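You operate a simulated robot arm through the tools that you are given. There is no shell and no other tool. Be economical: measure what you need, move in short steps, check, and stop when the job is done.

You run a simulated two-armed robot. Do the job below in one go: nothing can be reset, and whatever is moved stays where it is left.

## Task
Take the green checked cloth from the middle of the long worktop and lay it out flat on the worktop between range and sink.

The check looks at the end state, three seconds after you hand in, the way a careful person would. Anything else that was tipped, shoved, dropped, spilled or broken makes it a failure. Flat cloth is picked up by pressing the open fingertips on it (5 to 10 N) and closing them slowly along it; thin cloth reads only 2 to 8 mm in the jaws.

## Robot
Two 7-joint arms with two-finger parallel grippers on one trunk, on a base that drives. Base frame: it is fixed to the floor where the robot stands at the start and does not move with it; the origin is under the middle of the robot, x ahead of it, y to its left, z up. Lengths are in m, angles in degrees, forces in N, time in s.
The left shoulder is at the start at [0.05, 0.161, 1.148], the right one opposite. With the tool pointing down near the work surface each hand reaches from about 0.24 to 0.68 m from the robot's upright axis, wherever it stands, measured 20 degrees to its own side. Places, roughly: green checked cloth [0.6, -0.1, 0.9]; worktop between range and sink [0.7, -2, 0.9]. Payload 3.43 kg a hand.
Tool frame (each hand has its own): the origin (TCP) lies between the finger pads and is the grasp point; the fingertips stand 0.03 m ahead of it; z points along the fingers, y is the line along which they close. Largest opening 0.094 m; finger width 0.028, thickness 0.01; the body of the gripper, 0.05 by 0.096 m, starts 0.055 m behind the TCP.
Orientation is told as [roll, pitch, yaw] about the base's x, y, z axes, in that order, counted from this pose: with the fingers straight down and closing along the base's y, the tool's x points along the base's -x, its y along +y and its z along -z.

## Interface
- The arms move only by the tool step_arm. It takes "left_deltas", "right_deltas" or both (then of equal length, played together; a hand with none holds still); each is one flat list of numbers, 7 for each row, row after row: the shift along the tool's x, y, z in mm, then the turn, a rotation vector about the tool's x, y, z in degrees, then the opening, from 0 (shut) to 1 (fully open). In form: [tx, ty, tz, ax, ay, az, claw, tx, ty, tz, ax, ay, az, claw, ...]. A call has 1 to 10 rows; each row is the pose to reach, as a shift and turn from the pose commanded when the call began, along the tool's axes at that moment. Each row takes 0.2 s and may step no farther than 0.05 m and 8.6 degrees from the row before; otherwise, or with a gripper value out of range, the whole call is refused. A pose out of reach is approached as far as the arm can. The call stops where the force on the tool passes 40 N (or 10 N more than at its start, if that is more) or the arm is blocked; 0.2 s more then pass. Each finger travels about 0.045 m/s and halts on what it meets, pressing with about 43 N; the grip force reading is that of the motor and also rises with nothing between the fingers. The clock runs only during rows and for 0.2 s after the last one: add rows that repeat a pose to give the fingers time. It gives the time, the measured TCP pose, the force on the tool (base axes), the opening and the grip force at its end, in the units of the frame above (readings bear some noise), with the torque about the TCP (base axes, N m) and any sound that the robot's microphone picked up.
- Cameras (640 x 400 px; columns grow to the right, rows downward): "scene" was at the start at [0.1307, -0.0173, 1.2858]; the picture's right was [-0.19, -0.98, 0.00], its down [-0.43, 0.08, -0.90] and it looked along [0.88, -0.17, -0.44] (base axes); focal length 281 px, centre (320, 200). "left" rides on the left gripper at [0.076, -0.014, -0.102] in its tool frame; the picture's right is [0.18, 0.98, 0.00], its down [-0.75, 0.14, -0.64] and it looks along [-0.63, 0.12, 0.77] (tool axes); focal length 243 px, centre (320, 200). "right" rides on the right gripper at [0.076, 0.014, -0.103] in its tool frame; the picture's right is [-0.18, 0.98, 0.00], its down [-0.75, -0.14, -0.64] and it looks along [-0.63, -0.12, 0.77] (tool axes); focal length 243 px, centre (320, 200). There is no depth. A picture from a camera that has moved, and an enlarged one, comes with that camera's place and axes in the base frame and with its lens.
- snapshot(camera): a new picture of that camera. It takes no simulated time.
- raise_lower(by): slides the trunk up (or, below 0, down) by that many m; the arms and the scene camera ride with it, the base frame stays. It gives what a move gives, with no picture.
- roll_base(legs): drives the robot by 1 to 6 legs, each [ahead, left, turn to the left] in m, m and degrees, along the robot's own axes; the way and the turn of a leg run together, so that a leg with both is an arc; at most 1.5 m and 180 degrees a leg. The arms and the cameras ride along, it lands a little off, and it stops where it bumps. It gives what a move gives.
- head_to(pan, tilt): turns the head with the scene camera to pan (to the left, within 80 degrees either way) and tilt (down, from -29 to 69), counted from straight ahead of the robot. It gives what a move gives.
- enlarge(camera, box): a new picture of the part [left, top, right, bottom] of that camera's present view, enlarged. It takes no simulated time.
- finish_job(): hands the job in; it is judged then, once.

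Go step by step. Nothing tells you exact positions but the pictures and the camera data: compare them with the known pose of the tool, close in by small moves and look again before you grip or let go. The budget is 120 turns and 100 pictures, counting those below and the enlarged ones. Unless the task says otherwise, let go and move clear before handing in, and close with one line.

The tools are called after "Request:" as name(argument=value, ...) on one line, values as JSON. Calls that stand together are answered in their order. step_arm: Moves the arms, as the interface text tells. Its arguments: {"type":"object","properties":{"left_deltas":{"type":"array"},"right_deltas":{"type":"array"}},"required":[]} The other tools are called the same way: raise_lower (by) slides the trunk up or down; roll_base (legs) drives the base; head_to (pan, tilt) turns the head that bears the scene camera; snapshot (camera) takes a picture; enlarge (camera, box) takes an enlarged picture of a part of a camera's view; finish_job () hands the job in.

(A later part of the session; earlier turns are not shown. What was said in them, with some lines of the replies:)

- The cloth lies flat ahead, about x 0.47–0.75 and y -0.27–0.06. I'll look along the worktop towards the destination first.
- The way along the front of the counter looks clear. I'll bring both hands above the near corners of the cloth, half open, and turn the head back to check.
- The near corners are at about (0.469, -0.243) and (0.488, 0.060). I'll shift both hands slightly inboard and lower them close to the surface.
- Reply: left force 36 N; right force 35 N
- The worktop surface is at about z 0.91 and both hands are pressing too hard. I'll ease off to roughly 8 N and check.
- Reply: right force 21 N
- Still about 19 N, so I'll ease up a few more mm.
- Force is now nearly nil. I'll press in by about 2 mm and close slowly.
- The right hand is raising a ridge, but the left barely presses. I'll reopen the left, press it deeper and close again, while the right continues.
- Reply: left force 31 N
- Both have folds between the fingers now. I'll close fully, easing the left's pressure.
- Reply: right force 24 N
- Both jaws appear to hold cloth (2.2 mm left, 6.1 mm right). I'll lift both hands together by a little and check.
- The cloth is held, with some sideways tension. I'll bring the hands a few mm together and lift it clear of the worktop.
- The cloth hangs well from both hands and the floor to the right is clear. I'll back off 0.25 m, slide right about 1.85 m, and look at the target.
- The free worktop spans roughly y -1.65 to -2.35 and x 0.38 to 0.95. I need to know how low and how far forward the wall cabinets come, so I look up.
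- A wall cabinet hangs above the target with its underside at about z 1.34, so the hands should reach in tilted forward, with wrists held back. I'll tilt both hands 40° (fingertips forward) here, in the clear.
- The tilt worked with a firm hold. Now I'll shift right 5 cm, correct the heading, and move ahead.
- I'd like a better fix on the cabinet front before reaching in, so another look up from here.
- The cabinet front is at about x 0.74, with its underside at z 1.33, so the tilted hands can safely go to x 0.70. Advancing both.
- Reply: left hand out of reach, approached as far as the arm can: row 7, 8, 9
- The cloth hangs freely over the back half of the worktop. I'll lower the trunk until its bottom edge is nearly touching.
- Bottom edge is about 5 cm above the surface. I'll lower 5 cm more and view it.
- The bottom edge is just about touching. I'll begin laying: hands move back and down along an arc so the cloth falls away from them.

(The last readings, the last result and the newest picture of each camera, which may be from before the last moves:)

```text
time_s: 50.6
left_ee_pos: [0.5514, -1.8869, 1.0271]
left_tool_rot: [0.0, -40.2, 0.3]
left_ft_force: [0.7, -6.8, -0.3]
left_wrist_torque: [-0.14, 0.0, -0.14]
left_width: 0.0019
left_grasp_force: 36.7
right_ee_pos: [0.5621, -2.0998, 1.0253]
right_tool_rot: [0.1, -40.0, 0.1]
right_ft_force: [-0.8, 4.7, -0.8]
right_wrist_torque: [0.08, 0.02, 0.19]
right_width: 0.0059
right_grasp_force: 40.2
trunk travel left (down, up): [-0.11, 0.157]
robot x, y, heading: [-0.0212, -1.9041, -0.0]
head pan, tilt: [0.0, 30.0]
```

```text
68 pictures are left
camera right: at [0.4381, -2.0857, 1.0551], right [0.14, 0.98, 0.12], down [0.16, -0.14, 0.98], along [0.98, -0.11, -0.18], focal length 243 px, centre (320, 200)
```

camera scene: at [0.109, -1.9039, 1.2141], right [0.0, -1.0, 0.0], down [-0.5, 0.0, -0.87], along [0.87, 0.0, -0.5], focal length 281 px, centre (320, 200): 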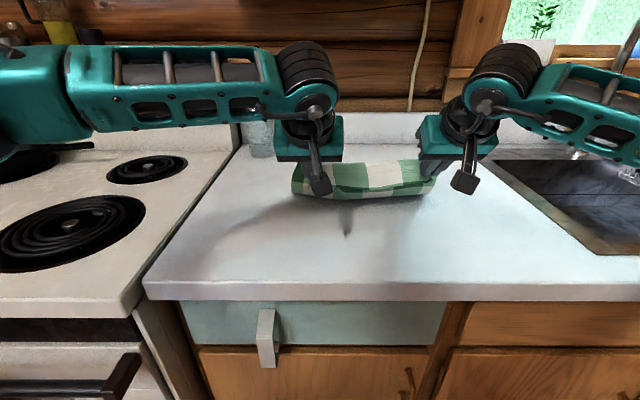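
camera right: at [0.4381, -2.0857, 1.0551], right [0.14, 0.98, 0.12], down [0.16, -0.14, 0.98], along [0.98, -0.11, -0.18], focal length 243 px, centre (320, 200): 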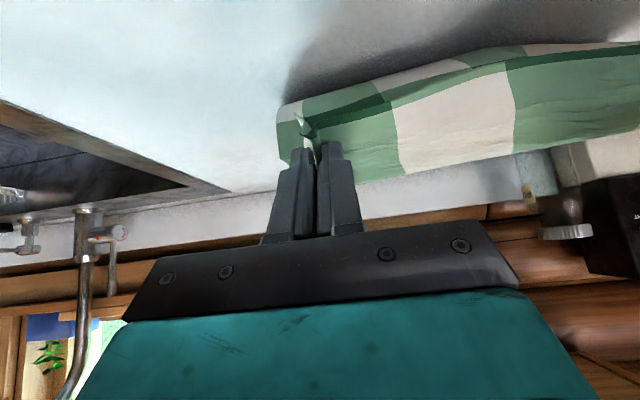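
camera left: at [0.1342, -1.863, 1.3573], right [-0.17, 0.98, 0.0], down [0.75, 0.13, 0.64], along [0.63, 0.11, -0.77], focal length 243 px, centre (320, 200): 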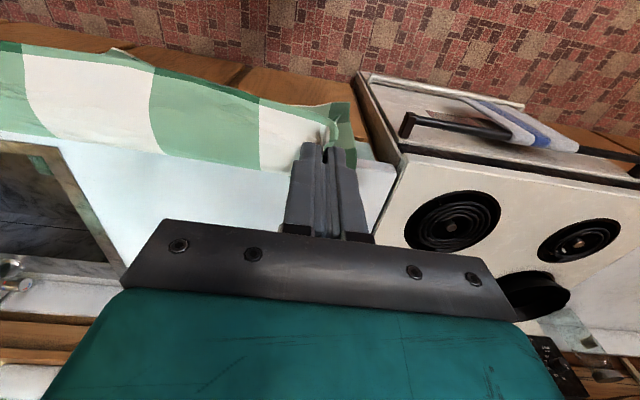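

The cloth is laying out behind the hands. I'll continue back and down while returning the hands to vertical.

Request:
step_arm(left_deltas=[21.4, 0, -0.9, 0, 8, 0, 0, 42.8, 0, -1.8, 0, 16, 0, 0, 64.2, 0, -2.7, 0, 24, 0, 0, 85.6, 0, -3.6, 0, 32, 0, 0, 107, 0, -4.5, 0, 40, 0, 0, 107, 0, -4.5, 0, 40, 0, 0], right_deltas=[22.9, 0, -2.2, 0, 8, 0, 0, 45.8, 0, -4.4, 0, 16, 0, 0, 68.7, 0, -6.6, 0, 24, 0, 0, 91.6, 0, -8.8, 0, 32, 0, 0, 114.5, 0, -11, 0, 40, 0, 0, 114.5, 0, -11, 0, 40, 0, 0])

Request:
head_to(pan=-8, tilt=42)

Request:
snapshot(camera="scene")

Request:
snapshot(camera="right")

Request:
snapshot(camera="left")

```text
time_s: 52.0
left_ee_pos: [0.4669, -1.8858, 0.9607]
left_tool_rot: [-0.2, 0.0, 0.3]
left_ft_force: [0.0, -4.3, -1.2]
left_wrist_torque: [-0.16, 0.0, -0.04]
left_width: 0.0023
left_grasp_force: 37.3
right_ee_pos: [0.4662, -2.0979, 0.961]
right_tool_rot: [0.0, 0.1, 0.3]
right_ft_force: [0.5, 4.9, -0.8]
right_wrist_torque: [0.13, 0.0, 0.03]
right_width: 0.006
right_grasp_force: 40.1
trunk travel left (down, up): [-0.11, 0.157]
robot x, y, heading: [-0.0202, -1.907, 0.1]
head pan, tilt: [0.0, 30.0]
```

```text
time_s: 52.8
left_ee_pos: [0.4671, -1.8861, 0.9625]
left_tool_rot: [0.0, -0.1, 0.3]
left_ft_force: [0.6, -4.7, 0.2]
left_wrist_torque: [-0.15, 0.02, -0.03]
left_width: 0.002
left_grasp_force: 36.6
right_ee_pos: [0.4664, -2.0991, 0.9602]
right_tool_rot: [0.0, 0.0, 0.2]
right_ft_force: [0.4, 4.5, 0.3]
right_wrist_torque: [0.15, 0.01, 0.02]
right_width: 0.0058
right_grasp_force: 40.5
trunk travel left (down, up): [-0.11, 0.157]
robot x, y, heading: [-0.0191, -1.9029, 0.3]
head pan, tilt: [-8.0, 42.0]
```

```text
67 pictures are left
camera scene: at [0.1015, -1.9155, 1.1958], right [-0.14, -0.99, 0.0], down [-0.66, 0.09, -0.74], along [0.74, -0.1, -0.67], focal length 281 px, centre (320, 200)
```

scene: 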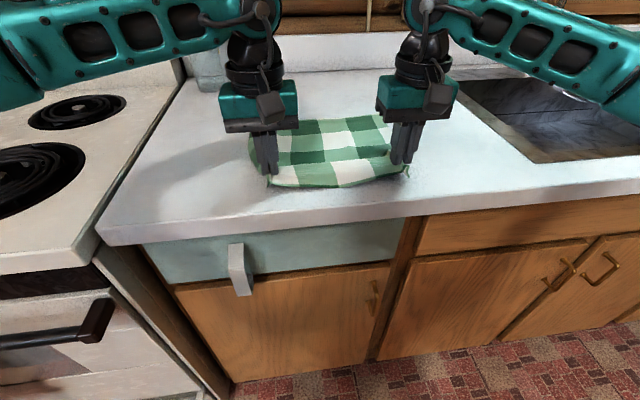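

```text
66 pictures are left
camera right: at [0.3909, -2.0847, 1.0629], right [0.18, 0.98, 0.0], down [0.75, -0.14, 0.64], along [0.63, -0.12, -0.77], focal length 243 px, centre (320, 200)
```

right: 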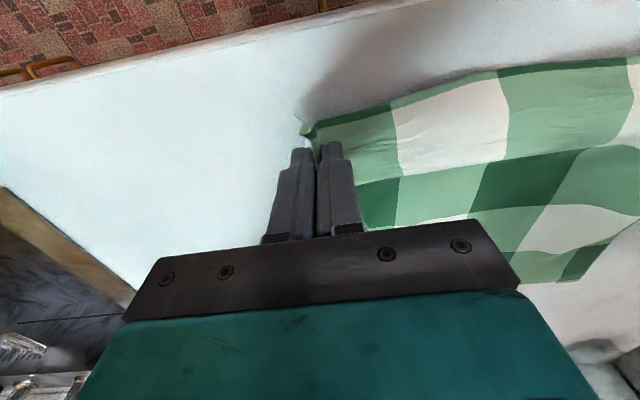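

```text
65 pictures are left
camera left: at [0.3903, -1.9009, 1.0634], right [-0.19, 0.98, 0.0], down [0.75, 0.15, 0.64], along [0.63, 0.12, -0.77], focal length 243 px, centre (320, 200)
```

left: 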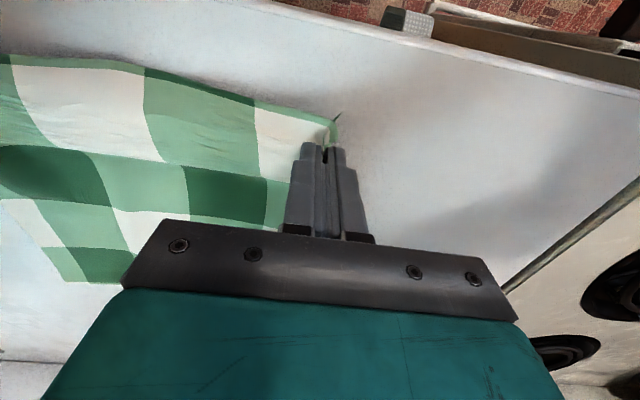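

The cloth is almost flat, spanning x 0.445–0.685. I'll lower the hands to the surface, pulling back 10 mm to take up slack.

Request:
step_arm(left_deltas=[4, 0, 5, 0, 0, 0, 0, 8, 0, 10, 0, 0, 0, 0, 12, 0, 15, 0, 0, 0, 0, 12, 0, 19, 0, 0, 0, 0, 12, 0, 19, 0, 0, 0, 0], right_deltas=[4, 0, 5, 0, 0, 0, 0, 8, 0, 10, 0, 0, 0, 0, 12, 0, 15, 0, 0, 0, 0, 12, 0, 18, 0, 0, 0, 0, 12, 0, 18, 0, 0, 0, 0])

Request:
enlarge(camera="scene", box=[200, 90, 440, 240])

```text
time_s: 54.0
left_ee_pos: [0.4539, -1.887, 0.9432]
left_tool_rot: [-0.1, -0.1, 0.3]
left_ft_force: [0.4, -5.2, 3.7]
left_wrist_torque: [-0.16, 0.07, 0.0]
left_width: 0.0021
left_grasp_force: 36.4
right_ee_pos: [0.4533, -2.0986, 0.9412]
right_tool_rot: [0.0, 0.0, 0.1]
right_ft_force: [0.2, 6.3, -0.3]
right_wrist_torque: [0.2, 0.01, 0.02]
right_width: 0.0057
right_grasp_force: 39.8
trunk travel left (down, up): [-0.11, 0.157]
robot x, y, heading: [-0.0236, -1.9035, -0.2]
head pan, tilt: [-8.0, 42.0]
```

```text
2.67 times, centred on (320, 165) of scene
camera zoom: at [0.1012, -1.9155, 1.1959], right [-0.14, -0.99, 0.0], down [-0.66, 0.09, -0.74], along [0.74, -0.1, -0.67], focal length 748 px, centre (320, 293)
```

zoom: 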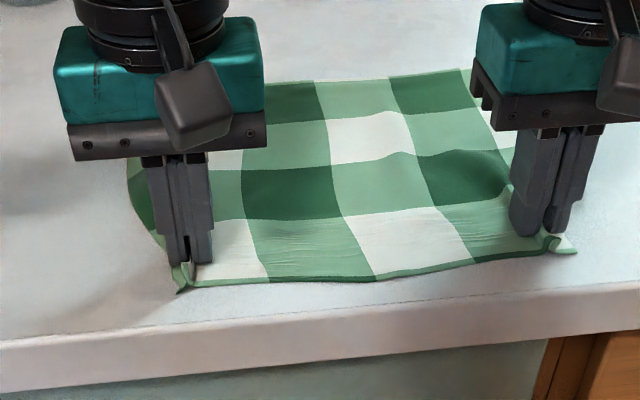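

Nicely flat. Now I'll open slowly with light pressure so the fingers spread the pinched folds.

Request:
step_arm(left_deltas=[0, 0, 0.5, 0, 0, 0, 0.06, 0, 0, 0.5, 0, 0, 0, 0.12, 0, 0, 0.5, 0, 0, 0, 0.18, 0, 0, 0.5, 0, 0, 0, 0.24, 0, 0, 0.5, 0, 0, 0, 0.3, 0, 0, 0.5, 0, 0, 0, 0.36, 0, 0, 0.5, 0, 0, 0, 0.42, 0, 0, 0.5, 0, 0, 0, 0.48, 0, 0, 0.5, 0, 0, 0, 0.52], right_deltas=[0, 0, 1.5, 0, 0, 0, 0.06, 0, 0, 1.5, 0, 0, 0, 0.12, 0, 0, 1.5, 0, 0, 0, 0.18, 0, 0, 1.5, 0, 0, 0, 0.24, 0, 0, 1.5, 0, 0, 0, 0.3, 0, 0, 1.5, 0, 0, 0, 0.36, 0, 0, 1.5, 0, 0, 0, 0.42, 0, 0, 1.5, 0, 0, 0, 0.48, 0, 0, 1.5, 0, 0, 0, 0.52])

Request:
enlarge(camera="scene", box=[200, 90, 440, 240])

Request:
snapshot(camera="right")

Request:
snapshot(camera="left")

```text
time_s: 56.0
left_ee_pos: [0.454, -1.8876, 0.9419]
left_tool_rot: [0.0, -0.1, 0.2]
left_ft_force: [-0.3, -0.5, 0.2]
left_wrist_torque: [-0.01, 0.0, 0.01]
left_width: 0.0487
left_grasp_force: 0.1
right_ee_pos: [0.4536, -2.0996, 0.9409]
right_tool_rot: [0.0, 0.0, 0.1]
right_ft_force: [0.8, 0.2, 1.2]
right_wrist_torque: [0.0, 0.0, 0.01]
right_width: 0.049
right_grasp_force: 0.0
trunk travel left (down, up): [-0.11, 0.157]
robot x, y, heading: [-0.0229, -1.9008, -0.0]
head pan, tilt: [-8.0, 42.0]
```

```text
2.67 times, centred on (320, 165) of scene
camera zoom: at [0.1014, -1.9156, 1.1958], right [-0.14, -0.99, 0.0], down [-0.66, 0.09, -0.74], along [0.74, -0.1, -0.67], focal length 748 px, centre (320, 293)
```

zoom: 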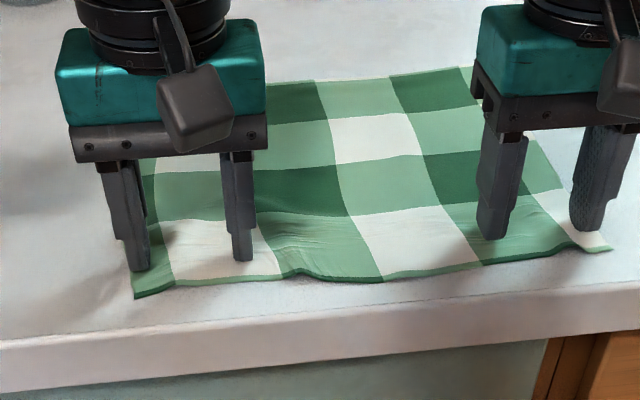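

```text
62 pictures are left
camera right: at [0.3787, -2.0863, 1.0438], right [0.18, 0.98, 0.0], down [0.75, -0.14, 0.64], along [0.63, -0.12, -0.77], focal length 243 px, centre (320, 200)
```

right: 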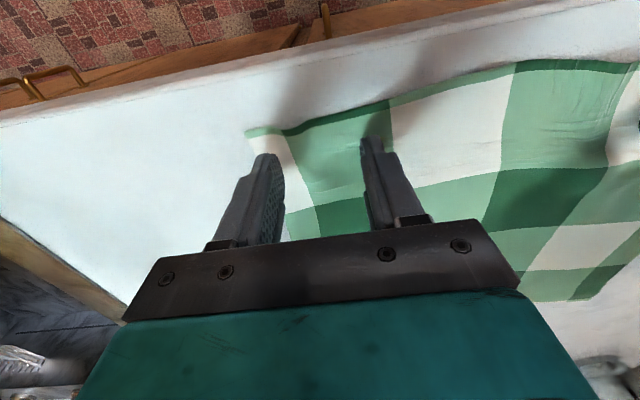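

```text
61 pictures are left
camera left: at [0.3779, -1.9014, 1.0442], right [-0.19, 0.98, 0.0], down [0.75, 0.15, 0.64], along [0.63, 0.12, -0.77], focal length 243 px, centre (320, 200)
```

left: 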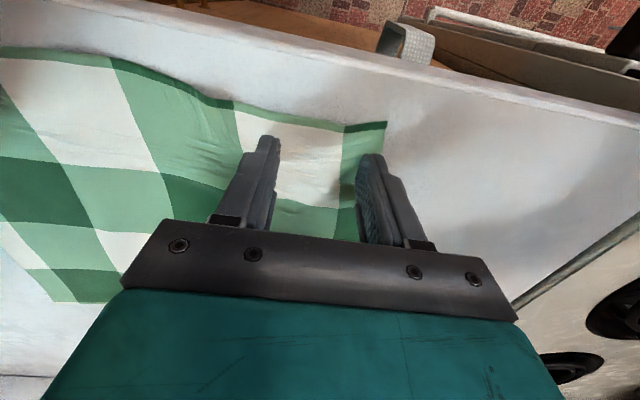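

The folds have opened out; a low ripple remains by the left hand. I'll lift clear and inspect.

Request:
step_arm(left_deltas=[0, 0, -10, 0, 0, 0, 0.52, 0, 0, -30, 0, 0, 0, 0.52, 0, 0, -60, 0, 0, 0, 0.52, 0, 0, -90, 0, 0, 0, 0.52, 0, 30, -120, 0, 0, 0, 0.52, 0, 70, -130, 0, 0, 0, 0.52], right_deltas=[0, 0, -10, 0, 0, 0, 0.52, 0, 0, -30, 0, 0, 0, 0.52, 0, 0, -60, 0, 0, 0, 0.52, 0, 0, -90, 0, 0, 0, 0.52, 0, -30, -120, 0, 0, 0, 0.52, 0, -70, -130, 0, 0, 0, 0.52])

Request:
enlarge(camera="scene", box=[200, 90, 440, 240])

Request:
snapshot(camera="left")

Request:
snapshot(camera="right")

```text
time_s: 57.4
left_ee_pos: [0.4552, -1.8146, 1.0711]
left_tool_rot: [-0.1, 0.0, 0.3]
left_ft_force: [-0.7, 0.0, -0.1]
left_wrist_torque: [0.02, -0.03, 0.0]
left_width: 0.0489
left_grasp_force: 0.0
right_ee_pos: [0.4552, -2.1682, 1.0708]
right_tool_rot: [0.0, 0.0, 0.3]
right_ft_force: [-1.0, -0.4, 0.1]
right_wrist_torque: [0.01, -0.01, 0.0]
right_width: 0.0491
right_grasp_force: 0.2
trunk travel left (down, up): [-0.11, 0.157]
robot x, y, heading: [-0.0234, -1.9036, 0.3]
head pan, tilt: [-8.0, 42.0]
```

```text
2.67 times, centred on (320, 165) of scene
camera zoom: at [0.1013, -1.9154, 1.1958], right [-0.14, -0.99, 0.0], down [-0.66, 0.09, -0.74], along [0.74, -0.1, -0.67], focal length 748 px, centre (320, 293)
```

zoom: 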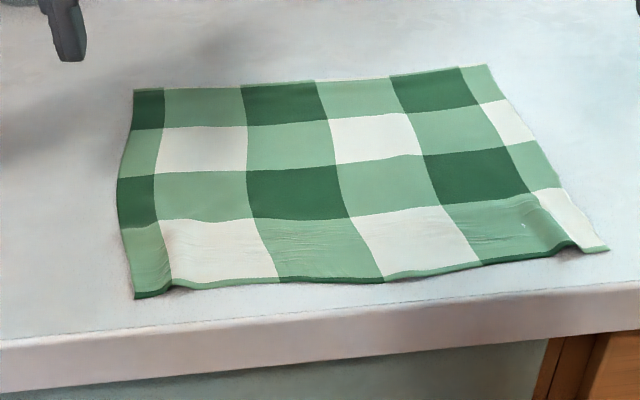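

```text
59 pictures are left
camera left: at [0.3781, -1.8297, 1.1729], right [-0.19, 0.98, 0.0], down [0.75, 0.14, 0.64], along [0.63, 0.12, -0.77], focal length 243 px, centre (320, 200)
```

left: 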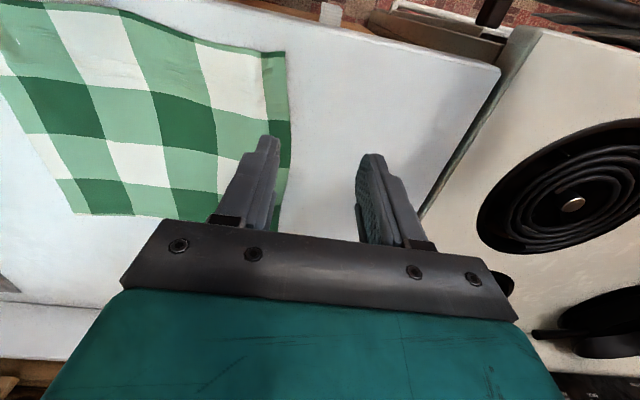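

```text
58 pictures are left
camera right: at [0.3801, -2.1543, 1.1729], right [0.18, 0.98, 0.0], down [0.75, -0.14, 0.64], along [0.63, -0.12, -0.77], focal length 243 px, centre (320, 200)
```

right: 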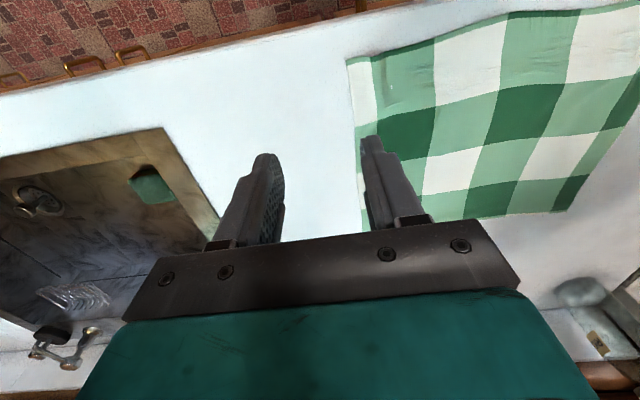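

The cloth lies fully spread between the range and the sink. Its corners are out, nothing hangs over an edge, both hands are clear, and the jar and pan are undisturbed, so I'm handing in.

Request:
finish_job()

```text
The job is handed in.
```

The green checked cloth is laid out flat on the worktop between range and sink, with only slight ripples near its two front corners, and I saw nothing else moved.
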